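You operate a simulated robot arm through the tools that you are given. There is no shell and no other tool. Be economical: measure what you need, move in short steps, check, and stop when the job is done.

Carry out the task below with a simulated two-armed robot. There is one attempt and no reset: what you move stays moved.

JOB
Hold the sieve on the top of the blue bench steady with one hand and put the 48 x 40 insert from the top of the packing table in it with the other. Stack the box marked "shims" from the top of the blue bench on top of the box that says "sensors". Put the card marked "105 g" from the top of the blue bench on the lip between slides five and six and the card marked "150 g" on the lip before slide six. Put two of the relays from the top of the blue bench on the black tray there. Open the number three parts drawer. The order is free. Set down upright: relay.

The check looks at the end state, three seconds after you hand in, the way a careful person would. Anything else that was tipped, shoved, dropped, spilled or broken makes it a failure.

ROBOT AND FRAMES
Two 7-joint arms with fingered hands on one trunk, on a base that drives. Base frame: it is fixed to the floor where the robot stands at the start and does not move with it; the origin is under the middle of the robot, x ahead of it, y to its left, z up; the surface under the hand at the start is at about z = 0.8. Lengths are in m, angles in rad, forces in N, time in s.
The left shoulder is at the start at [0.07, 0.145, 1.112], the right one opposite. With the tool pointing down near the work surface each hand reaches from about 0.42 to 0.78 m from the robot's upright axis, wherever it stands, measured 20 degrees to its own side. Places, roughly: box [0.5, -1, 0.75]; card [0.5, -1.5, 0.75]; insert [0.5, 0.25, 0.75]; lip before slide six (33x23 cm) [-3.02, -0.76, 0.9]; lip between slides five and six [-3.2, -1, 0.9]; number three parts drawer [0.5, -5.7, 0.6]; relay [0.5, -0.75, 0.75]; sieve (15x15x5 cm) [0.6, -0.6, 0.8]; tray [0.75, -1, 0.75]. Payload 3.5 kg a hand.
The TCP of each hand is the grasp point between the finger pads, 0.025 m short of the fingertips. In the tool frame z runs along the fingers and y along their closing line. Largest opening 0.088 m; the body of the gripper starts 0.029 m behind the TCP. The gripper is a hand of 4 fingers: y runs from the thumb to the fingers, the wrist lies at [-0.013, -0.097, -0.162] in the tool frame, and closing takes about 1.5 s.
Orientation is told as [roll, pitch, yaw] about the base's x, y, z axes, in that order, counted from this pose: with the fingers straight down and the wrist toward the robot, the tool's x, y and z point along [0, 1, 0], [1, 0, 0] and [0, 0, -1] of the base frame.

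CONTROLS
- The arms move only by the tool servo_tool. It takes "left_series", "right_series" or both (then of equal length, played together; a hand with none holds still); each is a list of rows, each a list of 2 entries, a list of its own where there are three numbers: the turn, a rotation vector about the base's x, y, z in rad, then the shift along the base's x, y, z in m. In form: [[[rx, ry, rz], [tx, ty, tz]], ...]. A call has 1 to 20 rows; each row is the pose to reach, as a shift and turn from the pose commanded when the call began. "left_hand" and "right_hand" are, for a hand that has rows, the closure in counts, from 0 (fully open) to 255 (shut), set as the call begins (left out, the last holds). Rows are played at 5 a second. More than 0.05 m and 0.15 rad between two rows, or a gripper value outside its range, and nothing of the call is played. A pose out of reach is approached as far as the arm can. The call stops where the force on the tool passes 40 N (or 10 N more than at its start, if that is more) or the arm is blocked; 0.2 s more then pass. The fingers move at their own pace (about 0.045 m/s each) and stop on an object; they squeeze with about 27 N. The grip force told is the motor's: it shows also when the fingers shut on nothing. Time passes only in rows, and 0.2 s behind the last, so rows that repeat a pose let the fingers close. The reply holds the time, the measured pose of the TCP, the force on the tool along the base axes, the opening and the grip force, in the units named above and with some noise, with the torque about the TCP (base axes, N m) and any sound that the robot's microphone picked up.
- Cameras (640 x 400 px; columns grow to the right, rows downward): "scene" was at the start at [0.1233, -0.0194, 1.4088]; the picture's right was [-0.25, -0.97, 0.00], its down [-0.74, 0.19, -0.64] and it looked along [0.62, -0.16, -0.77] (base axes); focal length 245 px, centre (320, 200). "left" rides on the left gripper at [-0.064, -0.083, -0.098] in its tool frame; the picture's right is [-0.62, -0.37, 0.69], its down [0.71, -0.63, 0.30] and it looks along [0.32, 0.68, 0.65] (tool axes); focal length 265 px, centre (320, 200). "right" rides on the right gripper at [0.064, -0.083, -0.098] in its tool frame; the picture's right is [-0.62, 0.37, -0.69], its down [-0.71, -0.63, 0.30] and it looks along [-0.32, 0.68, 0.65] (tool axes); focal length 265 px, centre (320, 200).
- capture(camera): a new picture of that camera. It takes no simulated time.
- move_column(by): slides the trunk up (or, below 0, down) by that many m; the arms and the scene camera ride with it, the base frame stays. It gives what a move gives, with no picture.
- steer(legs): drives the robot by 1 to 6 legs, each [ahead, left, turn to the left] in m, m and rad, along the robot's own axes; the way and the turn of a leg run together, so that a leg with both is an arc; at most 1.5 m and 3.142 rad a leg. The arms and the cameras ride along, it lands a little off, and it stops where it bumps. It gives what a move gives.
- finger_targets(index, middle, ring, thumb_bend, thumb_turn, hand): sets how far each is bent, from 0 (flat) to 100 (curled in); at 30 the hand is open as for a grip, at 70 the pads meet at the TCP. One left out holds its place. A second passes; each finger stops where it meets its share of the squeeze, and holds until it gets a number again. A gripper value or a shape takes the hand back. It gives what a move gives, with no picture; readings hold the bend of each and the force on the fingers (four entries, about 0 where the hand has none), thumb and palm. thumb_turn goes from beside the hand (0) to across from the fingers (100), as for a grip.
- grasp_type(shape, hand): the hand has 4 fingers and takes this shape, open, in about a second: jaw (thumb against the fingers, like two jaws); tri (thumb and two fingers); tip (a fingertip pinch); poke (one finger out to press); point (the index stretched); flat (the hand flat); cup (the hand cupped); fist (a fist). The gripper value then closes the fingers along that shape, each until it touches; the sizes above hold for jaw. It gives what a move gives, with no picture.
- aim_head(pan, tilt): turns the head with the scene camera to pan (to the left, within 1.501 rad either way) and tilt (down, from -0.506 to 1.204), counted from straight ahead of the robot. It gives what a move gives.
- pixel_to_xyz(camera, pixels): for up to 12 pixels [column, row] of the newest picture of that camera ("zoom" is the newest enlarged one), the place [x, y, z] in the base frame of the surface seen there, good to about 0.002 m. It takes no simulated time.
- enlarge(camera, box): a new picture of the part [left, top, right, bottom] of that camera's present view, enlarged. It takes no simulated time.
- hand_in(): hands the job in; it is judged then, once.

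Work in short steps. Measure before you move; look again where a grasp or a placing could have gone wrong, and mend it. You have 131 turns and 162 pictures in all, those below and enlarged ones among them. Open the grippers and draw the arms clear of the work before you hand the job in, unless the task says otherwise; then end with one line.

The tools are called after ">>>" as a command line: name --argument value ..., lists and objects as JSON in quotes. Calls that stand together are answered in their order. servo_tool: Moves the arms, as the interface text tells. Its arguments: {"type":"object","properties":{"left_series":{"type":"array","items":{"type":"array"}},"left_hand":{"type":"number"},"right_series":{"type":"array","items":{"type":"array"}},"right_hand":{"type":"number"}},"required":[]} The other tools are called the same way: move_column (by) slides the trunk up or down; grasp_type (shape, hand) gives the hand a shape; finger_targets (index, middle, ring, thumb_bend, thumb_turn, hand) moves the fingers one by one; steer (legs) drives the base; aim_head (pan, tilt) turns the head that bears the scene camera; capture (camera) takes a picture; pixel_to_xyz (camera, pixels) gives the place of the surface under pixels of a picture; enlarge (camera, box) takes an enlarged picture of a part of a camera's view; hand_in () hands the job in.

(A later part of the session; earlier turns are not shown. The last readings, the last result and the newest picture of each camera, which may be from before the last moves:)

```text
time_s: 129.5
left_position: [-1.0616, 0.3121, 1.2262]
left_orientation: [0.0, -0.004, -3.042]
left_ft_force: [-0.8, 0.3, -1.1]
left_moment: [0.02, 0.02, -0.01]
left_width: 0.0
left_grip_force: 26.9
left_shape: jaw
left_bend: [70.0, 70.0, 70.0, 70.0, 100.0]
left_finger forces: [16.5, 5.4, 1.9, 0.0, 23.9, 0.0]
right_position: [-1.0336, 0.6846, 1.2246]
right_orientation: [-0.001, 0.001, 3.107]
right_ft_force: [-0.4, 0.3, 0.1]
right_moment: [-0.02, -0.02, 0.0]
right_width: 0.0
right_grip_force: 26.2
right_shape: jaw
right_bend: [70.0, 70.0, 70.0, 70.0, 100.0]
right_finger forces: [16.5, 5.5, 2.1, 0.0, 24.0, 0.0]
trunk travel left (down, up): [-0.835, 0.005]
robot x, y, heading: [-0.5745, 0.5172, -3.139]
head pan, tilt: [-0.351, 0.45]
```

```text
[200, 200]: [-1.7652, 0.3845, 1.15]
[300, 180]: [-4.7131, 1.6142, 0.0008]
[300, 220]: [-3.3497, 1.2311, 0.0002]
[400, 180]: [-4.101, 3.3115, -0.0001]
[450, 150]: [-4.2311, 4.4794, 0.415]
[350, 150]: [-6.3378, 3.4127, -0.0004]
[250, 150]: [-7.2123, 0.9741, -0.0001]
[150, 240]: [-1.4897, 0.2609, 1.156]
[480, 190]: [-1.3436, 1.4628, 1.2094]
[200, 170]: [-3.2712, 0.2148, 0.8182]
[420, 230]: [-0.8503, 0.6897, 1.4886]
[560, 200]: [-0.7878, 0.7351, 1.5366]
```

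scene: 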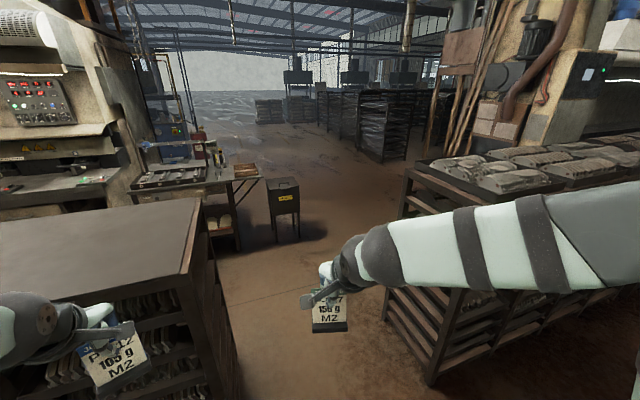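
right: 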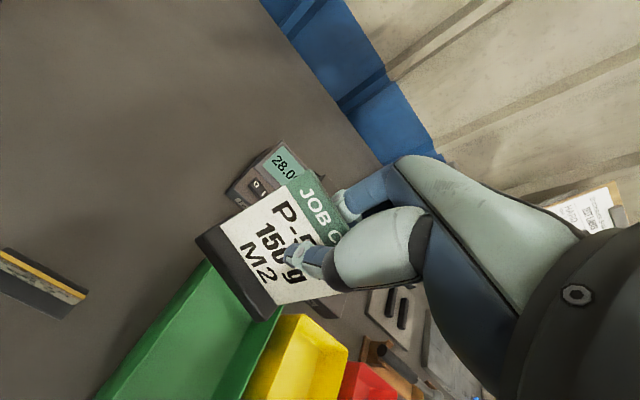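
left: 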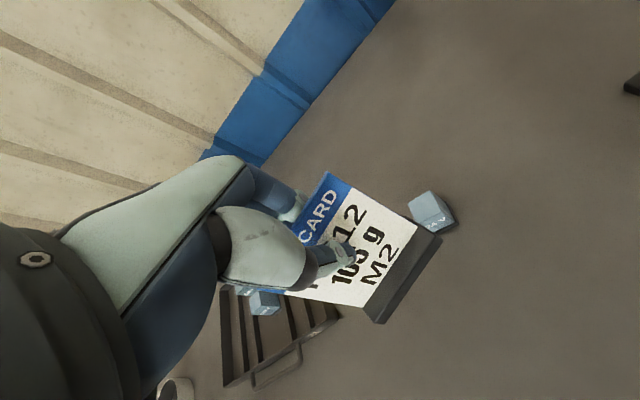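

There is a gap between rack 36 (end y≈0.39) and the next rack. I measure its edges.

>>> pixel_to_xyz --camera "scene" --pixels '[[197, 200], [185, 270], [240, 390], [408, 172], [432, 375], [385, 310], [400, 215], [285, 185], [275, 235], [298, 235], [245, 165], [240, 245]]'

>>> enlarge --camera "scene" --box '[130, 120, 450, 400]'

```text
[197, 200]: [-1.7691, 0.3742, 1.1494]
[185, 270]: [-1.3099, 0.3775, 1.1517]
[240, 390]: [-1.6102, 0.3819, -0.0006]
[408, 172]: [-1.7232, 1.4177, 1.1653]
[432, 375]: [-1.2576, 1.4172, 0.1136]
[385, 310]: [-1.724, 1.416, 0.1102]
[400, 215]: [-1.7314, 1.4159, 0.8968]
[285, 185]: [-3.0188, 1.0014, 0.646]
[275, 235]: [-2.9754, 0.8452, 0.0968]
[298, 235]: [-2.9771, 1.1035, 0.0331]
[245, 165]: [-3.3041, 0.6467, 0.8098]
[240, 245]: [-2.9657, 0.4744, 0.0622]
```

```text
1.43 times, centred on (290, 260) of scene
```

zoom: 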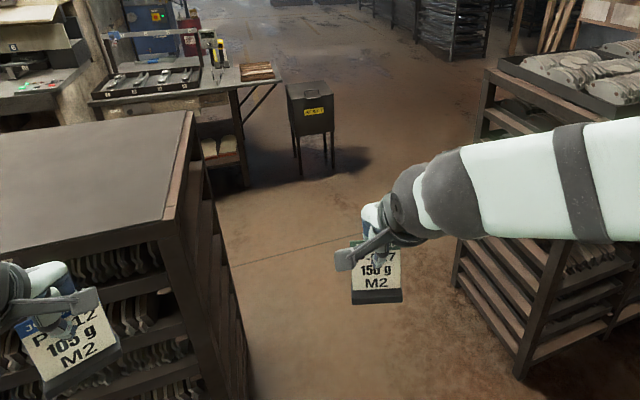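

Gap is y 0.38–1.42 (1.03 m wide) and everything beyond keeps x > -2.97 free. I strafe to y≈0.90 and drive through.

>>> steer --legs '[[0, -0.385, 0], [0.85, 0, 0]]'

>>> steer --legs '[[0.85, 0, 0]]'

```text
time_s: 136.0
left_position: [-1.8873, 0.7024, 1.2274]
left_orientation: [0.0, -0.006, -3.039]
left_ft_force: [0.7, -0.1, -0.3]
left_moment: [-0.03, 0.01, -0.01]
left_width: 0.0
left_grip_force: 26.8
left_shape: jaw
left_bend: [70.0, 70.0, 70.0, 70.0, 100.0]
left_finger forces: [16.5, 5.5, 1.9, 0.1, 23.9, 0.0]
right_position: [-1.8609, 1.0742, 1.2256]
right_orientation: [0.0, 0.0, 3.111]
right_ft_force: [0.0, -0.3, -0.5]
right_moment: [0.01, 0.03, -0.01]
right_width: 0.0002
right_grip_force: 27.1
right_shape: jaw
right_bend: [70.0, 70.0, 70.0, 70.0, 100.0]
right_finger forces: [16.6, 5.4, 2.1, 0.0, 24.1, 0.0]
trunk travel left (down, up): [-0.835, 0.005]
robot x, y, heading: [-1.3978, 0.9089, -3.137]
head pan, tilt: [-0.351, 0.45]
```

```text
time_s: 140.5
left_position: [-2.7361, 0.7029, 1.2261]
left_orientation: [0.001, -0.005, -3.046]
left_ft_force: [0.4, 0.7, -1.0]
left_moment: [0.03, 0.03, -0.04]
left_width: 0.0
left_grip_force: 26.9
left_shape: jaw
left_bend: [70.0, 70.0, 70.0, 70.0, 100.0]
left_finger forces: [16.6, 5.5, 1.8, 0.0, 23.9, 0.0]
right_position: [-2.7053, 1.0745, 1.2254]
right_orientation: [0.001, 0.0, 3.102]
right_ft_force: [0.7, -0.3, -0.6]
right_moment: [-0.01, 0.0, 0.0]
right_width: 0.0002
right_grip_force: 26.7
right_shape: jaw
right_bend: [70.0, 70.0, 70.0, 70.0, 100.0]
right_finger forces: [16.6, 5.5, 2.1, 0.0, 24.1, 0.0]
trunk travel left (down, up): [-0.835, 0.005]
robot x, y, heading: [-2.2477, 0.9042, 3.141]
head pan, tilt: [-0.351, 0.45]
```

Through the gap at (-2.248, 0.904). I look left along the corridor before strafing.

>>> aim_head --pan 0.9 --tilt 0.5

>>> capture --camera "scene"

>>> pixel_to_xyz --camera "scene" --pixels '[[200, 200], [250, 200], [300, 200], [250, 300], [350, 200], [400, 200], [150, 200], [300, 150], [400, 250], [100, 200], [350, 160], [450, 220]]'

```text
time_s: 141.9
left_position: [-2.7361, 0.7035, 1.2259]
left_orientation: [0.0, -0.005, -3.048]
left_ft_force: [-0.1, 0.0, -0.3]
left_moment: [-0.02, 0.0, -0.01]
left_width: 0.0001
left_grip_force: 27.2
left_shape: jaw
left_bend: [70.0, 70.0, 70.0, 70.0, 100.0]
left_finger forces: [16.5, 5.4, 2.0, 0.0, 23.9, 0.0]
right_position: [-2.7071, 1.0753, 1.2244]
right_orientation: [0.0, 0.004, 3.102]
right_ft_force: [0.7, 0.4, -0.8]
right_moment: [-0.03, 0.0, -0.02]
right_width: 0.0001
right_grip_force: 26.5
right_shape: jaw
right_bend: [70.0, 70.0, 70.0, 70.0, 100.0]
right_finger forces: [16.6, 5.4, 2.1, 0.0, 24.0, 0.0]
trunk travel left (down, up): [-0.835, 0.005]
robot x, y, heading: [-2.2465, 0.9017, 3.142]
head pan, tilt: [0.901, 0.499]
```

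```text
62 pictures are left
```

scene: 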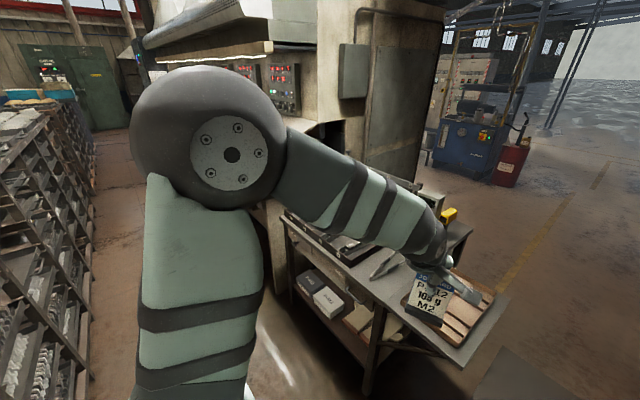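

```text
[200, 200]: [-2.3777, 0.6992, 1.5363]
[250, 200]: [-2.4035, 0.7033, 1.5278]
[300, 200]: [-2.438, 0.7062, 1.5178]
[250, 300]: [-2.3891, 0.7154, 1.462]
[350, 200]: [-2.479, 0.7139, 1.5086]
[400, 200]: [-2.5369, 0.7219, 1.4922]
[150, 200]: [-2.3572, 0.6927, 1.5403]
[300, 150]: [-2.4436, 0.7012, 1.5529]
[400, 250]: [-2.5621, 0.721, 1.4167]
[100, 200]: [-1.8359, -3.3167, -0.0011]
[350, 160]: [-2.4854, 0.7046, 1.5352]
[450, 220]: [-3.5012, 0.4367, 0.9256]
```

The corridor looks free. I strafe left 1.7 m (two legs) toward y≈-0.8.

>>> steer --legs '[[0, 0.85, 0], [0, 0.85, 0]]'

>>> aim_head --pan 0.1 --tilt 0.6

>>> capture --camera "scene"

```text
time_s: 150.6
left_position: [-2.7399, -0.9981, 1.2253]
left_orientation: [0.002, -0.005, -3.051]
left_ft_force: [0.2, -0.2, 0.1]
left_moment: [0.03, -0.02, -0.05]
left_width: 0.0
left_grip_force: 27.0
left_shape: jaw
left_bend: [70.0, 70.0, 70.0, 70.0, 100.0]
left_finger forces: [16.5, 5.4, 1.8, 0.1, 23.9, 0.0]
right_position: [-2.708, -0.6258, 1.2246]
right_orientation: [0.004, 0.002, 3.097]
right_ft_force: [-0.1, -0.5, -0.3]
right_moment: [0.02, -0.01, -0.03]
right_width: 0.0
right_grip_force: 26.9
right_shape: jaw
right_bend: [70.0, 70.0, 70.0, 70.0, 100.0]
right_finger forces: [16.5, 5.3, 2.1, 0.1, 24.1, 0.0]
trunk travel left (down, up): [-0.835, 0.005]
robot x, y, heading: [-2.2438, -0.7981, 3.14]
head pan, tilt: [0.901, 0.499]
```

```text
time_s: 151.7
left_position: [-2.7395, -0.9984, 1.2276]
left_orientation: [0.0, -0.003, -3.049]
left_ft_force: [-0.1, -0.4, -0.7]
left_moment: [-0.02, 0.02, -0.02]
left_width: 0.0003
left_grip_force: 27.1
left_shape: jaw
left_bend: [70.0, 70.0, 70.0, 70.0, 100.0]
left_finger forces: [16.5, 5.6, 1.9, 0.0, 23.9, 0.1]
right_position: [-2.7085, -0.6261, 1.2247]
right_orientation: [-0.001, 0.003, 3.097]
right_ft_force: [0.8, 0.6, 0.1]
right_moment: [0.02, 0.0, 0.01]
right_width: 0.0001
right_grip_force: 27.9
right_shape: jaw
right_bend: [70.0, 70.0, 70.0, 70.0, 100.0]
right_finger forces: [16.6, 5.3, 2.1, 0.0, 24.1, 0.0]
trunk travel left (down, up): [-0.835, 0.005]
robot x, y, heading: [-2.2453, -0.7983, 3.14]
head pan, tilt: [0.099, 0.6]
```

```text
61 pictures are left
```

scene: 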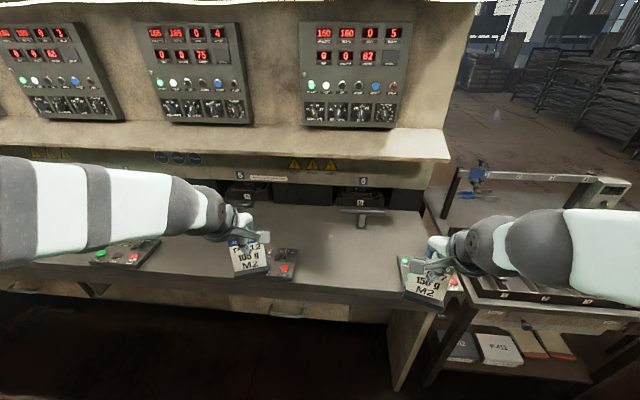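

Slides 5 and 6 are labelled at (240,175) and (363,181). I enlarge the lip.

>>> enlarge --camera "scene" --box '[190, 150, 470, 320]'

>>> pixel_to_xyz --camera "zoom" --pixels '[[115, 58], [395, 70], [300, 150], [300, 200], [390, 250], [340, 300], [220, 150], [460, 150], [210, 275], [400, 120], [240, 240], [330, 235]]'

```text
2.29 times, centred on (330, 235) of scene
```

zoom: 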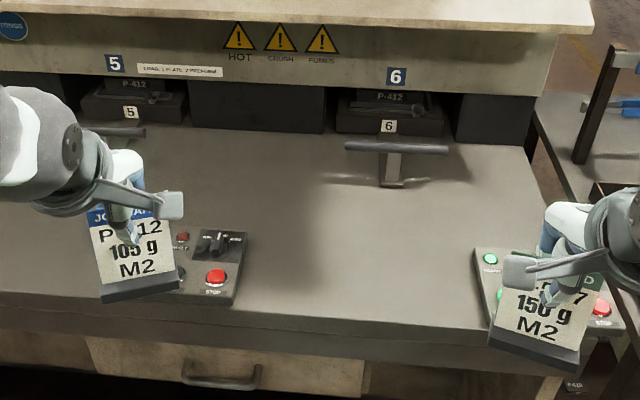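

```text
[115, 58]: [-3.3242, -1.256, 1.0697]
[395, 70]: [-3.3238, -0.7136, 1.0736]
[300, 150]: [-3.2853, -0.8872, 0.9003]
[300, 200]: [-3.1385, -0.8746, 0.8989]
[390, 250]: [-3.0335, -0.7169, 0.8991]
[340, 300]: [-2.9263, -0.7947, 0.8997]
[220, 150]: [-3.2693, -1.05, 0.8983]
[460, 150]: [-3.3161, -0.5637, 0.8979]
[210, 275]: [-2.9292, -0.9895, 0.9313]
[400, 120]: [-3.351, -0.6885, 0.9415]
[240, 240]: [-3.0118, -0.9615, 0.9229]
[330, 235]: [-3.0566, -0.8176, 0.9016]
```

Lip at z 0.90. I measure the overhanging shelf, slide handles and the control box edges.

>>> pixel_to_xyz --camera "zoom" --pixels '[[300, 28], [300, 10], [300, 60], [350, 147], [440, 150], [395, 185], [140, 132], [245, 237], [205, 230], [230, 300], [300, 100], [475, 252]]'

>>> pixel_to_xyz --camera "scene" --pixels '[[300, 155], [300, 130], [330, 165], [408, 262], [270, 240], [296, 250]]'

```text
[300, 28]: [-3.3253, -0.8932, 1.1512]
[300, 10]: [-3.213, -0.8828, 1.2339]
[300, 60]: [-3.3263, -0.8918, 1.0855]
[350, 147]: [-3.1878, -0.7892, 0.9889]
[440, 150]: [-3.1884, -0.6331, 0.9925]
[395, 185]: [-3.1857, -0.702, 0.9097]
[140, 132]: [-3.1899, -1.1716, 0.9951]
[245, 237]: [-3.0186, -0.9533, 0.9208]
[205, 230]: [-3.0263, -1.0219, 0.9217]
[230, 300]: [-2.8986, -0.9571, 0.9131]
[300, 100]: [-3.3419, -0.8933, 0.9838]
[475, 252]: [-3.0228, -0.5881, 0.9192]
```

```text
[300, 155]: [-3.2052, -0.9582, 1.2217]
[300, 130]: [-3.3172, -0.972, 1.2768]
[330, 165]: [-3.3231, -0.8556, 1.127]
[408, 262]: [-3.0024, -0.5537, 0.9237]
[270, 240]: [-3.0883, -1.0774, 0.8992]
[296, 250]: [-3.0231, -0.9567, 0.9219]
```

Plan: 105 g card to about (-3.165,-0.985) between the slide handles behind the control box; 150 g to (-3.03,-0.76). I drive 0.25 m ahead, 0.07 left.

>>> steer --legs '[[0.25, 0.07, 0]]'

>>> aim_head --pan 0.0 --tilt 0.8

>>> capture --camera "scene"

```text
time_s: 153.6
left_position: [-2.9837, -1.0656, 1.2278]
left_orientation: [-0.001, -0.007, -3.048]
left_ft_force: [0.5, 0.8, 0.2]
left_moment: [0.02, 0.02, -0.02]
left_width: 0.0002
left_grip_force: 27.1
left_shape: jaw
left_bend: [70.0, 70.0, 70.0, 70.0, 100.0]
left_finger forces: [16.5, 5.6, 2.0, 0.0, 23.8, 0.0]
right_position: [-2.9521, -0.6968, 1.2261]
right_orientation: [0.002, -0.002, 3.098]
right_ft_force: [0.3, 0.6, 0.5]
right_moment: [-0.02, -0.01, -0.02]
right_width: 0.0001
right_grip_force: 27.3
right_shape: jaw
right_bend: [70.0, 70.0, 70.0, 70.0, 100.0]
right_finger forces: [16.7, 5.4, 2.2, 0.0, 24.2, 0.1]
trunk travel left (down, up): [-0.835, 0.005]
robot x, y, heading: [-2.4962, -0.8674, 3.136]
head pan, tilt: [0.099, 0.6]
```

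```text
time_s: 154.3
left_position: [-2.9857, -1.0656, 1.2266]
left_orientation: [0.0, -0.003, -3.049]
left_ft_force: [-0.9, -0.4, -1.2]
left_moment: [-0.01, 0.0, 0.0]
left_width: 0.0001
left_grip_force: 27.2
left_shape: jaw
left_bend: [70.0, 70.0, 70.0, 70.0, 100.0]
left_finger forces: [16.6, 5.5, 1.9, 0.0, 23.9, 0.1]
right_position: [-2.955, -0.6952, 1.2255]
right_orientation: [-0.001, 0.002, 3.098]
right_ft_force: [-0.1, 0.4, -0.9]
right_moment: [0.0, 0.0, 0.0]
right_width: 0.0
right_grip_force: 26.8
right_shape: jaw
right_bend: [70.0, 70.0, 70.0, 70.0, 100.0]
right_finger forces: [16.8, 5.5, 2.0, 0.0, 24.1, 0.0]
trunk travel left (down, up): [-0.835, 0.005]
robot x, y, heading: [-2.4931, -0.8674, 3.139]
head pan, tilt: [0.0, 0.799]
```

```text
59 pictures are left
```

scene: 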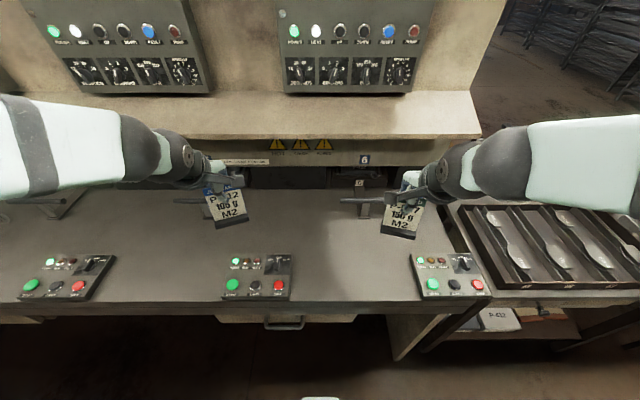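

First I lower the left hand to z≈1.05 at y≈-0.985, then move in to x≈-3.165, keeping below the shelf (edge x -3.205, z 1.21).

>>> servo_tool --left_series '[[[0, 0, -0.045], [0, 0.02, -0.04]], [[0, 0, -0.09], [0, 0.04, -0.08]], [[0, 0, -0.09], [0, 0.06, -0.12]], [[0, 0, -0.09], [0, 0.08, -0.155]], [[0, 0, -0.09], [0, 0.081, -0.175]], [[0, 0, -0.09], [-0.045, 0.081, -0.175]], [[0, 0, -0.09], [-0.09, 0.081, -0.175]], [[0, 0, -0.09], [-0.135, 0.081, -0.175]], [[0, 0, -0.09], [-0.18, 0.081, -0.175]], [[0, 0, -0.09], [-0.18, 0.081, -0.175]]]'

>>> capture --camera "scene"

>>> capture --camera "left"

```text
time_s: 156.5
left_position: [-3.1643, -0.9863, 1.0523]
left_orientation: [0.001, -0.003, -3.14]
left_ft_force: [-0.9, 0.1, -0.6]
left_moment: [-0.02, 0.02, 0.03]
left_width: 0.0
left_grip_force: 27.5
left_shape: jaw
left_bend: [70.0, 70.0, 70.0, 70.0, 100.0]
left_finger forces: [17.5, 5.0, 1.6, 0.0, 24.0, 0.0]
right_position: [-2.9553, -0.6954, 1.2256]
right_orientation: [-0.001, 0.0, 3.098]
right_ft_force: [0.5, -1.0, -0.7]
right_moment: [0.0, -0.03, 0.01]
right_width: 0.0001
right_grip_force: 27.6
right_shape: jaw
right_bend: [70.0, 70.0, 70.0, 70.0, 100.0]
right_finger forces: [16.7, 5.4, 2.1, 0.0, 24.2, 0.0]
trunk travel left (down, up): [-0.835, 0.005]
robot x, y, heading: [-2.4982, -0.8713, 3.137]
head pan, tilt: [0.0, 0.799]
```

```text
58 pictures are left
```

scene: 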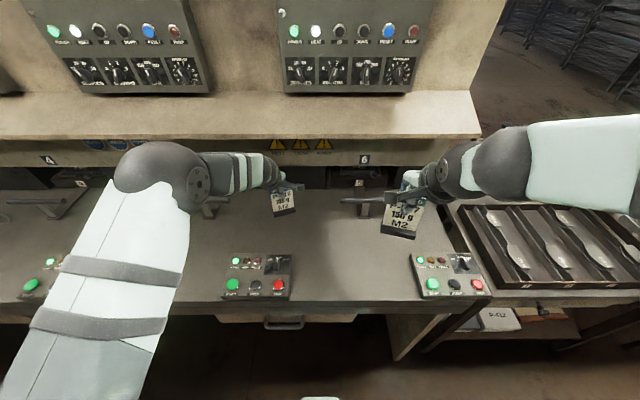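

```text
57 pictures are left
```

left: 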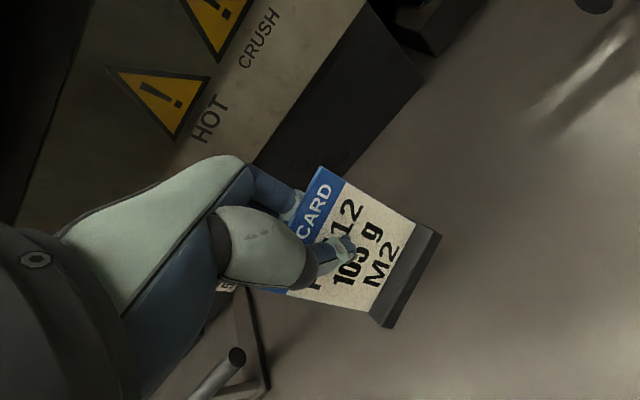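

The card hangs over the lip between the handles. I check it is level and its height from the left camera.

>>> pixel_to_xyz --camera "left" --pixels '[[425, 235], [378, 318], [433, 240], [388, 322], [345, 190], [400, 225], [360, 300], [500, 300], [450, 200]]'

```text
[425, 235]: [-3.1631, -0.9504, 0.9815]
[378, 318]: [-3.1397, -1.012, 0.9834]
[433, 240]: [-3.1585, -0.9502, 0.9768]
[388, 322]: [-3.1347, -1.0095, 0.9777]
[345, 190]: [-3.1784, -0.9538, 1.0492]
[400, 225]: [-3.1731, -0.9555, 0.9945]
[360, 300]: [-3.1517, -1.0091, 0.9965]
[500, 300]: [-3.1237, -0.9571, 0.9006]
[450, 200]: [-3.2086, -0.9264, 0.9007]
```

The card turned about 0.36 rad in the grip when I closed on it. I turn the hand by -0.35 to face it forward and re-measure.

>>> servo_tool --left_series '[[[0, 0, -0.12], [0, 0, 0]], [[0, 0, -0.24], [0, 0, 0]], [[0, 0, -0.35], [0, 0, 0]], [[0, 0, -0.35], [0, 0, -0.03]], [[0, 0, -0.35], [0, 0, -0.03]]]'

>>> capture --camera "left"

>>> pixel_to_xyz --camera "left" --pixels '[[425, 235], [378, 318], [433, 240], [388, 322], [345, 190], [400, 225], [360, 300], [440, 245], [395, 322]]'

>>> enlarge --camera "scene" --box '[170, 140, 350, 260]'

```text
time_s: 157.7
left_position: [-3.167, -0.9853, 1.0208]
left_orientation: [0.002, -0.003, 2.792]
left_ft_force: [0.1, 1.2, -0.3]
left_moment: [0.03, 0.0, 0.0]
left_width: 0.0002
left_grip_force: 27.0
left_shape: jaw
left_bend: [70.0, 70.0, 70.0, 70.0, 100.0]
left_finger forces: [17.8, 4.7, 1.6, 0.0, 24.1, 0.0]
right_position: [-2.9546, -0.6965, 1.2261]
right_orientation: [0.0, 0.0, 3.099]
right_ft_force: [-0.9, -0.7, -1.3]
right_moment: [0.0, 0.02, -0.01]
right_width: 0.0
right_grip_force: 26.7
right_shape: jaw
right_bend: [70.0, 70.0, 70.0, 70.0, 100.0]
right_finger forces: [16.7, 5.4, 2.1, 0.1, 24.1, 0.0]
trunk travel left (down, up): [-0.835, 0.005]
robot x, y, heading: [-2.4982, -0.8663, 3.137]
head pan, tilt: [0.0, 0.799]
```

```text
56 pictures are left
```

left: 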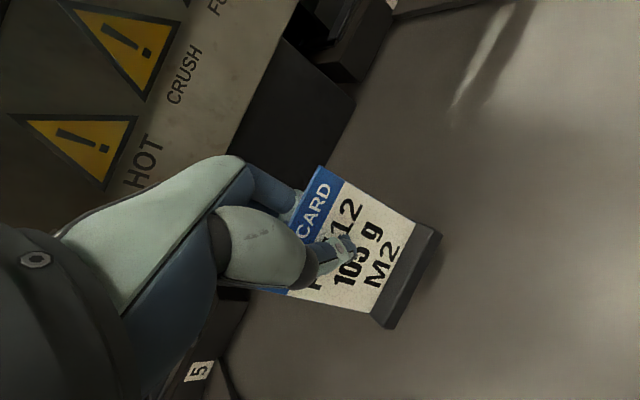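

```text
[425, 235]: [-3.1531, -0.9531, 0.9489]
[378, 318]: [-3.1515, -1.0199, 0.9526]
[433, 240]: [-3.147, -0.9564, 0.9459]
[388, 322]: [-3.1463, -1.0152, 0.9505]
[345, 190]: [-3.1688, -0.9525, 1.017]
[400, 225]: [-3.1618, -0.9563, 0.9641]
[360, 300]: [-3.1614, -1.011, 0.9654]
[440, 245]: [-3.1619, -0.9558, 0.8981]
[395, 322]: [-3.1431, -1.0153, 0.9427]
```

```text
3.33 times, centred on (260, 200) of scene
```

zoom: 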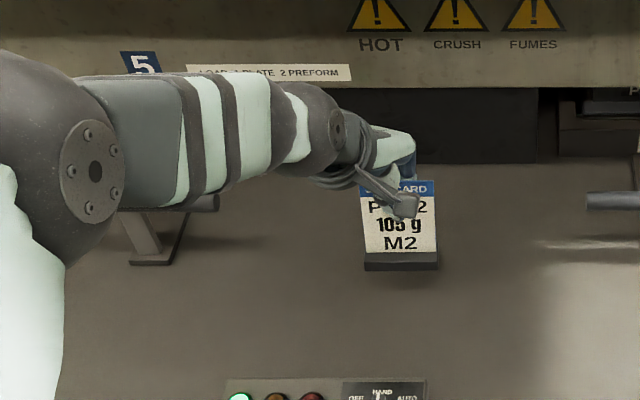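

Card now faces the front. I check its lean with more points on the card face.

>>> pixel_to_xyz --camera "left" --pixels '[[325, 180], [330, 200], [335, 195], [350, 200], [365, 205], [380, 215], [395, 225], [405, 230], [340, 295], [350, 298], [370, 305], [330, 285]]'

```text
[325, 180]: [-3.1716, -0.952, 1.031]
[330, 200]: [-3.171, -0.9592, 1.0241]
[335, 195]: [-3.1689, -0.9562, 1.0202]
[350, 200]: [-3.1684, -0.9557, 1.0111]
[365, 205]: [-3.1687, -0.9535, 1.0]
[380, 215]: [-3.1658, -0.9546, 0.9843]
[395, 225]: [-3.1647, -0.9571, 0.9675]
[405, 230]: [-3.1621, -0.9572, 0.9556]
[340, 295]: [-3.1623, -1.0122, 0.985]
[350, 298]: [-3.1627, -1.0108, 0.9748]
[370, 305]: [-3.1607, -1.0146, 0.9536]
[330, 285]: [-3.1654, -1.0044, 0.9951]
```

The card leans ~0.1 rad more than it stood. I tilt the hand +0.1 about y and lower to ~5 mm above the lip.

>>> servo_tool --left_series '[[[0, 0.05, 0], [0, 0, 0]], [[0, 0.1, 0], [0, 0, -0.015]], [[0, 0.1, 0], [0, 0, -0.03]], [[0, 0.1, 0], [0, 0, -0.03]]]'

>>> capture --camera "left"

>>> pixel_to_xyz --camera "left" --pixels '[[325, 180], [335, 195], [365, 205], [395, 225], [405, 230], [340, 295], [370, 305], [433, 240], [385, 318], [470, 280]]'

```text
time_s: 158.7
left_position: [-3.1657, -0.9856, 0.9912]
left_orientation: [0.034, -0.098, 2.792]
left_ft_force: [-0.4, 0.6, -0.1]
left_moment: [0.02, -0.01, 0.0]
left_width: 0.0
left_grip_force: 27.2
left_shape: jaw
left_bend: [70.0, 70.0, 70.0, 70.0, 100.0]
left_finger forces: [18.0, 4.5, 1.4, 0.1, 24.0, 0.0]
right_position: [-2.9553, -0.6961, 1.2256]
right_orientation: [0.0, 0.002, 3.099]
right_ft_force: [-0.2, -0.3, -1.0]
right_moment: [0.0, 0.03, 0.0]
right_width: 0.0
right_grip_force: 27.1
right_shape: jaw
right_bend: [70.0, 70.0, 70.0, 70.0, 100.0]
right_finger forces: [16.7, 5.4, 2.2, 0.0, 24.1, 0.0]
trunk travel left (down, up): [-0.835, 0.005]
robot x, y, heading: [-2.4955, -0.8697, 3.134]
head pan, tilt: [0.0, 0.799]
```

```text
54 pictures are left
```

left: 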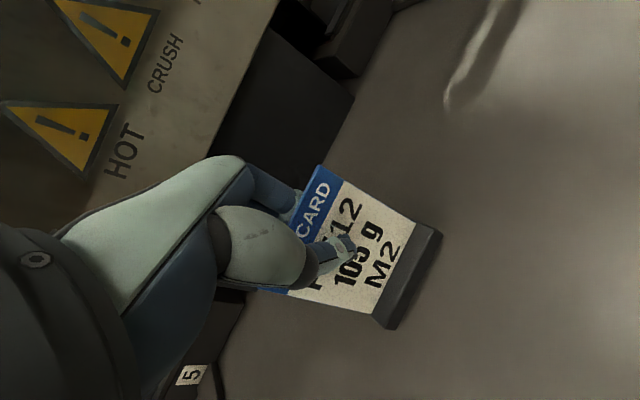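

```text
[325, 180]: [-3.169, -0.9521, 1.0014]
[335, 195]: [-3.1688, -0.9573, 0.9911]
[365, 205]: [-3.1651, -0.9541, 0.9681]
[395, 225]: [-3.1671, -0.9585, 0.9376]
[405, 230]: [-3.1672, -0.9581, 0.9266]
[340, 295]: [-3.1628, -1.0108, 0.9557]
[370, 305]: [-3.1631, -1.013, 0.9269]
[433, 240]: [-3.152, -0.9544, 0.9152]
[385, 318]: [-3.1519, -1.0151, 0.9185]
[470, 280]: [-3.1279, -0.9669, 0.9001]
```

Card is now upright, base about 5 mm above the lip. I lower to contact.

>>> servo_tool --left_series '[[[0, 0, 0], [0, 0, -0.003]], [[0, 0, 0], [0, 0, -0.005]], [[0, 0, 0], [0, 0, -0.0065]], [[0, 0, 0], [0, 0, -0.0065]]]'

```text
time_s: 159.7
left_position: [-3.1651, -0.9859, 0.9874]
left_orientation: [0.035, -0.098, 2.794]
left_ft_force: [-0.1, -0.4, 2.0]
left_moment: [0.03, 0.06, -0.01]
left_width: 0.0
left_grip_force: 27.0
left_shape: jaw
left_bend: [70.0, 70.0, 70.0, 70.0, 100.0]
left_finger forces: [18.2, 4.7, 1.3, 0.0, 24.3, 0.0]
right_position: [-2.9537, -0.6955, 1.2251]
right_orientation: [0.001, 0.0, 3.098]
right_ft_force: [0.1, -0.5, -0.1]
right_moment: [0.01, 0.04, -0.01]
right_width: 0.0
right_grip_force: 26.6
right_shape: jaw
right_bend: [70.0, 70.0, 70.0, 70.0, 100.0]
right_finger forces: [16.7, 5.3, 2.2, 0.0, 24.1, 0.0]
trunk travel left (down, up): [-0.835, 0.005]
robot x, y, heading: [-2.492, -0.8686, 3.139]
head pan, tilt: [0.0, 0.799]
```

Contact (2 N). I open the left hand.

>>> servo_tool --left_series '[[[0, 0, 0], [0, 0, 0]], [[0, 0, 0], [0, 0, 0]], [[0, 0, 0], [0, 0, 0]], [[0, 0, 0], [0, 0, 0]], [[0, 0, 0], [0, 0, 0]], [[0, 0, 0], [0, 0, 0]]]' --left_hand 80

>>> capture --camera "left"

```text
time_s: 161.1
left_position: [-3.1644, -0.9852, 0.9854]
left_orientation: [0.034, -0.098, 2.792]
left_ft_force: [0.1, 0.1, 0.8]
left_moment: [-0.01, 0.02, -0.04]
left_width: 0.0602
left_grip_force: 0.0
left_shape: jaw
left_bend: [28.0, 38.0, 34.0, 59.0, 100.0]
left_finger forces: [0.0, 0.0, 0.0, 0.0, 0.0, 0.0]
right_position: [-2.9546, -0.6945, 1.2247]
right_orientation: [-0.001, -0.001, 3.097]
right_ft_force: [-0.7, 0.4, -0.4]
right_moment: [0.01, 0.01, 0.01]
right_width: 0.0001
right_grip_force: 26.5
right_shape: jaw
right_bend: [70.0, 70.0, 70.0, 70.0, 100.0]
right_finger forces: [16.7, 5.5, 2.1, 0.0, 24.2, 0.0]
trunk travel left (down, up): [-0.835, 0.005]
robot x, y, heading: [-2.4929, -0.8687, 3.141]
head pan, tilt: [0.0, 0.799]
```

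```text
53 pictures are left
```

left: 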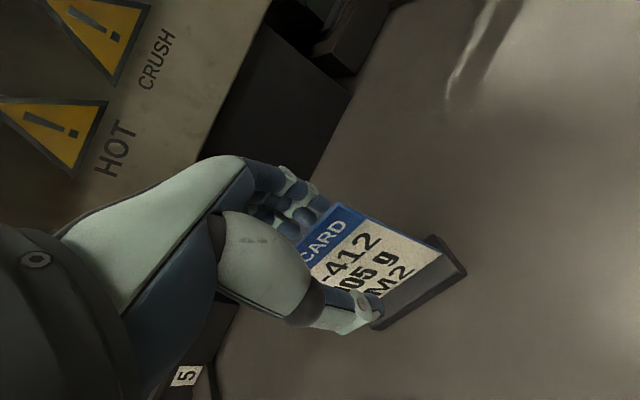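

Card stands free. I lift 0.065 (tips above the card, knuckles still under the shelf), then draw back toward the robot.

>>> servo_tool --left_series '[[[0, 0, 0], [0, 0, 0.02]], [[0, 0, 0], [0, 0, 0.04]], [[0, 0, 0], [0, 0, 0.07]], [[0, 0, 0], [0.04, -0.005, 0.075]], [[0, 0, 0], [0.08, -0.01, 0.085]], [[0, 0, 0], [0.12, -0.02, 0.12]], [[0, 0, 0], [0.16, -0.03, 0.15]], [[0, 0, 0], [0.18, -0.05, 0.19]], [[0, 0, 0], [0.18, -0.08, 0.23]]]'

>>> enlarge --camera "scene" --box '[170, 140, 400, 310]'

>>> pixel_to_xyz --camera "zoom" --pixels '[[270, 150], [300, 150], [330, 150], [270, 180], [330, 180], [300, 120]]'

```text
refused: row 6 steps farther than a row can; nothing moved
```

```text
2.35 times, centred on (285, 225) of scene
```

zoom: 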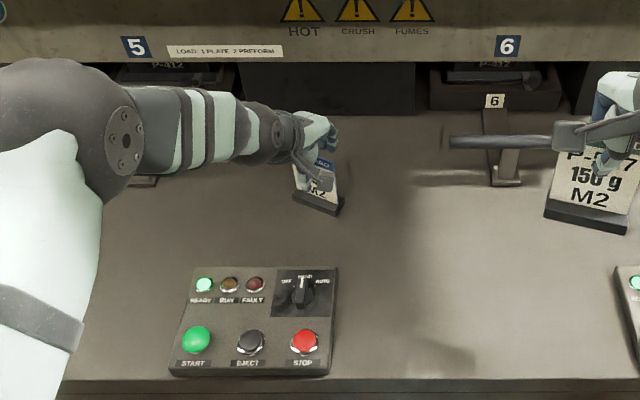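

```text
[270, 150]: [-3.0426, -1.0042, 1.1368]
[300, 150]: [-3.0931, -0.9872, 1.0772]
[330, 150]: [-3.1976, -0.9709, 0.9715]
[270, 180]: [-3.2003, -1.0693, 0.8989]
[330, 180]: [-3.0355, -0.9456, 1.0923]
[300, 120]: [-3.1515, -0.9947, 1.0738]
```

The card stands, turned back in line with the hand on release. I redo the retreat with shorter rows.

>>> servo_tool --left_series '[[[0, 0, 0], [0, 0, 0.02]], [[0, 0, 0], [0, 0, 0.045]], [[0, 0, 0], [0, 0, 0.07]], [[0, 0, 0], [0.04, -0.005, 0.075]], [[0, 0, 0], [0.08, -0.01, 0.08]], [[0, 0, 0], [0.11, -0.02, 0.11]], [[0, 0, 0], [0.14, -0.03, 0.14]], [[0, 0, 0], [0.165, -0.045, 0.175]], [[0, 0, 0], [0.18, -0.06, 0.21]]]'

>>> enlarge --camera "scene" --box '[170, 140, 400, 310]'

>>> pixel_to_xyz --camera "zoom" --pixels '[[270, 150], [300, 150], [320, 165], [295, 195], [340, 210], [315, 205], [300, 185], [330, 195]]'

```text
time_s: 163.1
left_position: [-2.9815, -1.0478, 1.1962]
left_orientation: [0.033, -0.1, 2.79]
left_ft_force: [0.7, 0.2, 0.4]
left_moment: [-0.06, 0.01, 0.01]
left_width: 0.0602
left_grip_force: 0.0
left_shape: jaw
left_bend: [28.0, 38.0, 34.0, 59.0, 100.0]
left_finger forces: [0.0, 0.0, 0.0, 0.0, 0.0, 0.1]
right_position: [-2.9519, -0.6954, 1.226]
right_orientation: [0.001, -0.002, 3.097]
right_ft_force: [1.0, -0.4, -0.8]
right_moment: [0.0, 0.0, 0.0]
right_width: 0.0003
right_grip_force: 27.4
right_shape: jaw
right_bend: [70.0, 70.0, 70.0, 70.0, 100.0]
right_finger forces: [16.8, 5.4, 2.0, 0.1, 24.1, 0.1]
trunk travel left (down, up): [-0.835, 0.005]
robot x, y, heading: [-2.4903, -0.8694, 3.137]
head pan, tilt: [0.0, 0.799]
```

```text
2.35 times, centred on (285, 225) of scene
```

zoom: 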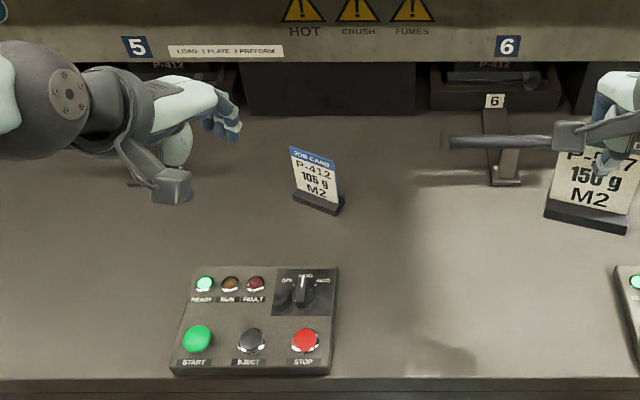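

```text
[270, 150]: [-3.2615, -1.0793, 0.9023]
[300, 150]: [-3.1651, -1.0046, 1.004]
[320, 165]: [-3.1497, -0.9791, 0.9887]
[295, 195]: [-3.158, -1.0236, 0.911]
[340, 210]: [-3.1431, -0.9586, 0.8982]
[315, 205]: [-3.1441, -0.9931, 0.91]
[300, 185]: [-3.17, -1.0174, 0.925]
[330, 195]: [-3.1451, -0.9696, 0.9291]
```

The 105 g card stands upright at (-3.155,-0.99). Now the right hand with the 150 g card goes to (-3.03,-0.76), hovering at z≈1.02.

>>> servo_tool --right_series '[[[0, 0, 0.04], [-0.02, -0.03, -0.02]], [[0, 0, 0.04], [-0.04, -0.055, -0.04]], [[0, 0, 0.04], [-0.06, -0.065, -0.075]], [[0, 0, 0.04], [-0.077, -0.065, -0.115]], [[0, 0, 0.04], [-0.077, -0.065, -0.16]], [[0, 0, 0.04], [-0.077, -0.065, -0.205]], [[0, 0, 0.04], [-0.077, -0.065, -0.205]]]'

>>> capture --camera "right"

>>> capture --camera "scene"

```text
time_s: 164.7
left_position: [-2.9843, -1.047, 1.1958]
left_orientation: [0.035, -0.099, 2.791]
left_ft_force: [0.0, -0.2, 0.1]
left_moment: [0.02, -0.01, 0.04]
left_width: 0.0602
left_grip_force: 0.1
left_shape: jaw
left_bend: [28.0, 38.0, 34.0, 59.0, 100.0]
left_finger forces: [0.0, 0.0, 0.0, 0.0, 0.1, 0.0]
right_position: [-3.0309, -0.7594, 1.0193]
right_orientation: [0.0, 0.003, 3.136]
right_ft_force: [-0.5, -0.6, -1.4]
right_moment: [-0.04, -0.02, 0.04]
right_width: 0.0
right_grip_force: 27.4
right_shape: jaw
right_bend: [70.0, 70.0, 70.0, 70.0, 100.0]
right_finger forces: [17.1, 5.2, 1.8, 0.0, 24.1, 0.1]
trunk travel left (down, up): [-0.835, 0.005]
robot x, y, heading: [-2.4937, -0.867, 3.136]
head pan, tilt: [0.0, 0.799]
```

```text
50 pictures are left
```

right: 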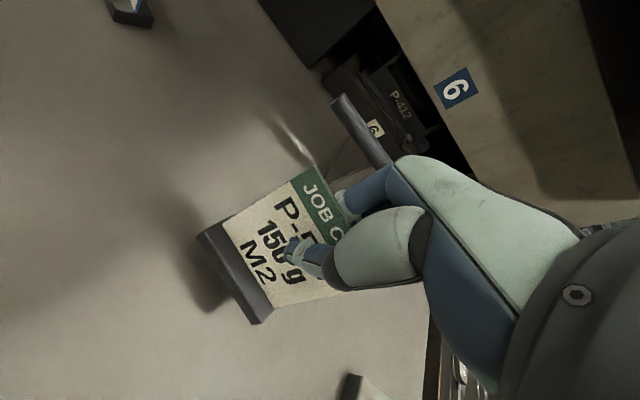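

```text
49 pictures are left
```

scene: 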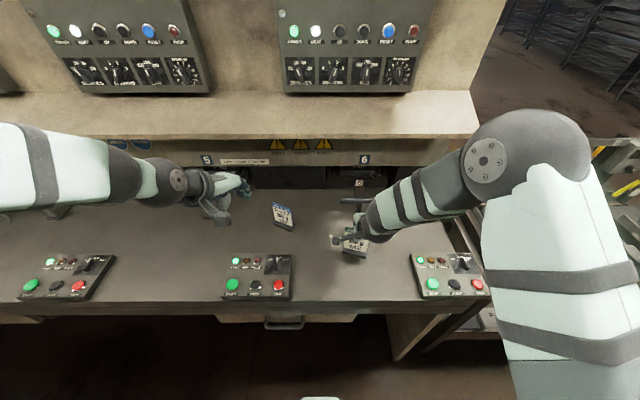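

Hand clears handle and control box. I measure the lean of the held card.

>>> pixel_to_xyz --camera "right" --pixels '[[312, 180], [300, 185], [285, 195], [265, 205], [245, 215], [230, 222], [300, 295], [280, 300], [205, 240], [255, 315], [225, 270]]'

```text
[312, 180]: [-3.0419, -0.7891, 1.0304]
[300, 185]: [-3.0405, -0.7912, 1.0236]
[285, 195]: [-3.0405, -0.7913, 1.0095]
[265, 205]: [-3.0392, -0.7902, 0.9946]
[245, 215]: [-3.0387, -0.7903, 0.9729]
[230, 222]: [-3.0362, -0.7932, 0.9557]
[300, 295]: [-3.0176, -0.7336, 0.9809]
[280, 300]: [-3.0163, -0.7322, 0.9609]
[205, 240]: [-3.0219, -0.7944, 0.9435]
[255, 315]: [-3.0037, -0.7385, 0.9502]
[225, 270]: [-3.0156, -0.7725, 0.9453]
```

Lean ≈0.07. I tilt +0.06 about y, lower to just above the lip and then to contact.

>>> servo_tool --right_series '[[[0, 0.03, 0], [0, 0, -0.01]], [[0, 0.06, 0], [0, 0, -0.02]], [[0, 0.06, 0], [0, 0, -0.027]], [[0, 0.06, 0], [0, 0, -0.031]], [[0, 0.06, 0], [0, 0, -0.034]], [[0, 0.06, 0], [0, 0, -0.034]]]'

>>> capture --camera "right"

```text
time_s: 166.1
left_position: [-2.9841, -1.0474, 1.1947]
left_orientation: [0.036, -0.097, 2.794]
left_ft_force: [0.2, 0.1, -0.2]
left_moment: [0.02, -0.01, 0.03]
left_width: 0.0602
left_grip_force: 0.1
left_shape: jaw
left_bend: [28.0, 38.0, 34.0, 59.0, 100.0]
left_finger forces: [0.1, 0.0, 0.0, 0.0, 0.0, 0.1]
right_position: [-3.0329, -0.7599, 0.9857]
right_orientation: [0.001, -0.059, 3.138]
right_ft_force: [0.6, 0.7, -1.1]
right_moment: [0.01, -0.02, -0.03]
right_width: 0.0
right_grip_force: 27.2
right_shape: jaw
right_bend: [70.0, 70.0, 70.0, 70.0, 100.0]
right_finger forces: [17.2, 5.1, 1.7, 0.0, 24.1, 0.0]
trunk travel left (down, up): [-0.835, 0.005]
robot x, y, heading: [-2.4935, -0.8692, 3.137]
head pan, tilt: [0.0, 0.799]
```

```text
48 pictures are left
```

right: 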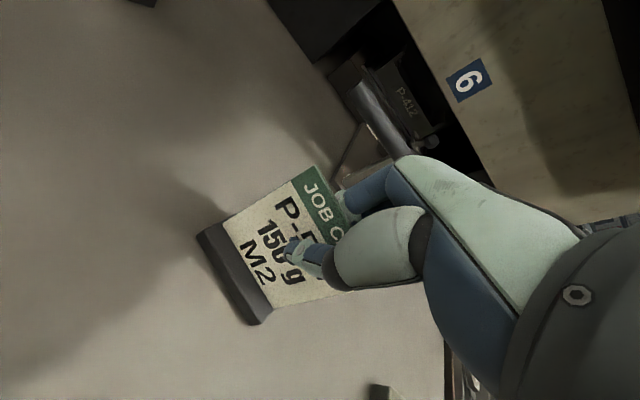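

No contact yet. I go down 1 mm at a time.

>>> servo_tool --right_series '[[[0, 0, 0], [0, 0, -0.0015]], [[0, 0, 0], [0, 0, -0.003]], [[0, 0, 0], [0, 0, -0.003]]]'

```text
time_s: 166.9
left_position: [-2.983, -1.0474, 1.1961]
left_orientation: [0.036, -0.099, 2.792]
left_ft_force: [-0.7, -0.1, 0.2]
left_moment: [-0.01, -0.01, -0.01]
left_width: 0.0604
left_grip_force: 0.0
left_shape: jaw
left_bend: [28.0, 38.0, 34.0, 59.0, 100.0]
left_finger forces: [0.0, 0.1, 0.0, 0.1, 0.0, 0.1]
right_position: [-3.0317, -0.7605, 0.9842]
right_orientation: [-0.001, -0.062, 3.138]
right_ft_force: [0.7, 0.6, 6.0]
right_moment: [0.0, 0.03, 0.01]
right_width: 0.0
right_grip_force: 27.2
right_shape: jaw
right_bend: [70.0, 70.0, 70.0, 70.0, 100.0]
right_finger forces: [17.4, 5.3, 2.0, 0.1, 25.9, 0.0]
trunk travel left (down, up): [-0.835, 0.005]
robot x, y, heading: [-2.495, -0.8684, 3.135]
head pan, tilt: [0.0, 0.799]
```

Contact at 6 N. I open the right hand.

>>> servo_tool --right_series '[[[0, 0, 0], [0, 0, 0.001]], [[0, 0, 0], [0, 0, 0.001]], [[0, 0, 0], [0, 0, 0.001]], [[0, 0, 0], [0, 0, 0.001]], [[0, 0, 0], [0, 0, 0.001]], [[0, 0, 0], [0, 0, 0.001]]]' --right_hand 80

>>> capture --camera "right"

```text
time_s: 168.3
left_position: [-2.9834, -1.0471, 1.1949]
left_orientation: [0.034, -0.097, 2.792]
left_ft_force: [-0.3, 0.2, 0.0]
left_moment: [0.02, -0.03, 0.01]
left_width: 0.0604
left_grip_force: 0.1
left_shape: jaw
left_bend: [28.0, 38.0, 34.0, 59.0, 100.0]
left_finger forces: [0.0, 0.1, 0.0, 0.0, 0.0, 0.0]
right_position: [-3.0306, -0.7605, 0.984]
right_orientation: [-0.001, -0.059, 3.138]
right_ft_force: [0.2, -0.1, 0.3]
right_moment: [-0.01, 0.01, -0.02]
right_width: 0.0603
right_grip_force: 0.1
right_shape: jaw
right_bend: [28.0, 38.0, 34.0, 59.0, 100.0]
right_finger forces: [0.1, 0.0, 0.1, 0.0, 0.0, 0.0]
trunk travel left (down, up): [-0.835, 0.005]
robot x, y, heading: [-2.4977, -0.8688, 3.141]
head pan, tilt: [0.0, 0.799]
```

```text
47 pictures are left
```

right: 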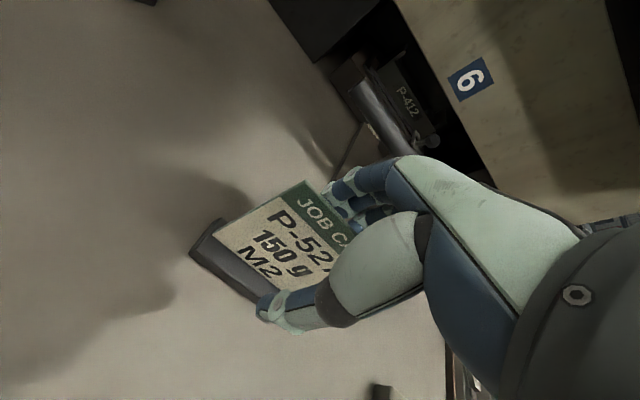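

Card stands free between the fingers. I lift straight up 0.15 and draw back.

>>> servo_tool --right_series '[[[0, 0, 0], [0, 0, 0.02]], [[0, 0, 0], [0, 0, 0.05]], [[0, 0, 0], [0, 0, 0.08]], [[0, 0, 0], [0.02, 0, 0.11]], [[0, 0, 0], [0.05, 0.01, 0.14]], [[0, 0, 0], [0.08, 0.03, 0.17]], [[0, -0.06, 0], [0.1, 0.05, 0.2]]]'

>>> enlarge --camera "scene" --box '[200, 140, 450, 310]'

>>> pixel_to_xyz --camera "zoom" --pixels '[[345, 250], [385, 250], [420, 250], [385, 275], [385, 225], [385, 290]]'

```text
time_s: 169.9
left_position: [-2.9823, -1.0458, 1.1965]
left_orientation: [0.037, -0.099, 2.791]
left_ft_force: [0.0, 0.0, -0.8]
left_moment: [-0.02, 0.03, 0.01]
left_width: 0.0603
left_grip_force: 0.0
left_shape: jaw
left_bend: [28.0, 38.0, 34.0, 59.0, 100.0]
left_finger forces: [0.1, 0.1, 0.0, 0.1, 0.0, 0.0]
right_position: [-2.9288, -0.7113, 1.1866]
right_orientation: [0.001, 0.001, 3.14]
right_ft_force: [-0.5, 0.3, -0.1]
right_moment: [0.01, 0.01, 0.0]
right_width: 0.0603
right_grip_force: 0.0
right_shape: jaw
right_bend: [28.0, 38.0, 34.0, 59.0, 100.0]
right_finger forces: [0.0, 0.0, 0.0, 0.1, 0.1, 0.0]
trunk travel left (down, up): [-0.835, 0.005]
robot x, y, heading: [-2.4942, -0.869, 3.135]
head pan, tilt: [0.0, 0.799]
```

```text
2.35 times, centred on (325, 225) of scene
```

zoom: 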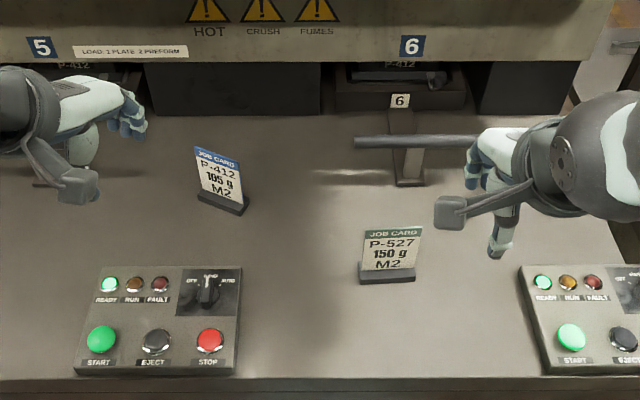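

```text
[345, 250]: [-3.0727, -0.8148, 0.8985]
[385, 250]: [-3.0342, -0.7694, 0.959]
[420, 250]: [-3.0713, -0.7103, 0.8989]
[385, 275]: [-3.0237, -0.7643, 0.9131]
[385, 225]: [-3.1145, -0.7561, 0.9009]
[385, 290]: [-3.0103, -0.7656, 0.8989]
```

Both cards stand correctly. Now I return by the same known route: back off, strafe right to the gap, and reverse through it.

>>> steer --legs '[[-0.25, 0, 0], [0, -0.885, 0], [0, -0.885, 0]]'

```text
time_s: 180.2
left_position: [-2.727, 0.7162, 1.1942]
left_orientation: [0.032, -0.098, 2.785]
left_ft_force: [1.0, 0.2, 0.5]
left_moment: [0.0, -0.03, 0.01]
left_width: 0.0603
left_grip_force: 0.0
left_shape: jaw
left_bend: [28.0, 38.0, 34.0, 59.0, 100.0]
left_finger forces: [0.0, 0.0, 0.0, 0.0, 0.0, 0.0]
right_position: [-2.6719, 1.0525, 1.1857]
right_orientation: [-0.002, -0.002, 3.131]
right_ft_force: [0.2, -0.7, 0.2]
right_moment: [0.02, 0.0, 0.01]
right_width: 0.0602
right_grip_force: 0.0
right_shape: jaw
right_bend: [28.0, 38.0, 34.0, 59.0, 100.0]
right_finger forces: [0.0, 0.0, 0.0, 0.0, 0.0, 0.0]
trunk travel left (down, up): [-0.835, 0.005]
robot x, y, heading: [-2.2335, 0.8944, 3.133]
head pan, tilt: [0.0, 0.799]
```

At y 0.894, centred on the gap. I reverse 1.7 m.

>>> steer --legs '[[-0.85, -0.005, 0.008], [-0.85, 0, 0]]'

>>> aim_head --pan 1.4 --tilt 0.35

>>> capture --camera "scene"

```text
time_s: 188.9
left_position: [-1.0113, 0.7038, 1.1954]
left_orientation: [0.034, -0.099, 2.782]
left_ft_force: [0.1, 0.2, 0.6]
left_moment: [0.01, 0.03, -0.01]
left_width: 0.0602
left_grip_force: 0.0
left_shape: jaw
left_bend: [28.0, 38.0, 34.0, 59.0, 100.0]
left_finger forces: [0.0, 0.2, 0.0, 0.1, 0.1, 0.0]
right_position: [-0.9538, 1.0385, 1.185]
right_orientation: [0.001, 0.001, 3.128]
right_ft_force: [-1.3, 0.5, 0.0]
right_moment: [0.04, -0.01, -0.03]
right_width: 0.0602
right_grip_force: 0.1
right_shape: jaw
right_bend: [28.0, 38.0, 34.0, 59.0, 100.0]
right_finger forces: [0.0, 0.0, 0.0, 0.0, 0.1, 0.0]
trunk travel left (down, up): [-0.835, 0.005]
robot x, y, heading: [-0.5211, 0.8761, 3.126]
head pan, tilt: [0.0, 0.799]
```

```text
time_s: 190.4
left_position: [-1.0099, 0.7036, 1.1947]
left_orientation: [0.035, -0.098, 2.781]
left_ft_force: [-0.2, -0.2, -0.5]
left_moment: [0.02, 0.0, -0.03]
left_width: 0.0602
left_grip_force: 0.2
left_shape: jaw
left_bend: [28.0, 38.0, 34.0, 59.0, 100.0]
left_finger forces: [0.0, 0.1, 0.0, 0.0, 0.0, 0.1]
right_position: [-0.9533, 1.0388, 1.1859]
right_orientation: [-0.001, 0.0, 3.127]
right_ft_force: [0.0, 0.1, 0.2]
right_moment: [0.0, 0.0, 0.0]
right_width: 0.0603
right_grip_force: 0.0
right_shape: jaw
right_bend: [28.0, 38.0, 34.0, 59.0, 100.0]
right_finger forces: [0.0, 0.0, 0.1, 0.0, 0.0, 0.0]
trunk travel left (down, up): [-0.835, 0.005]
robot x, y, heading: [-0.522, 0.8763, 3.124]
head pan, tilt: [1.4, 0.351]
```

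```text
45 pictures are left
```

scene: 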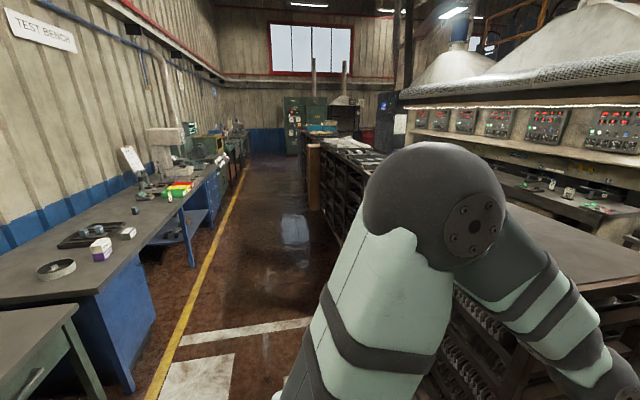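

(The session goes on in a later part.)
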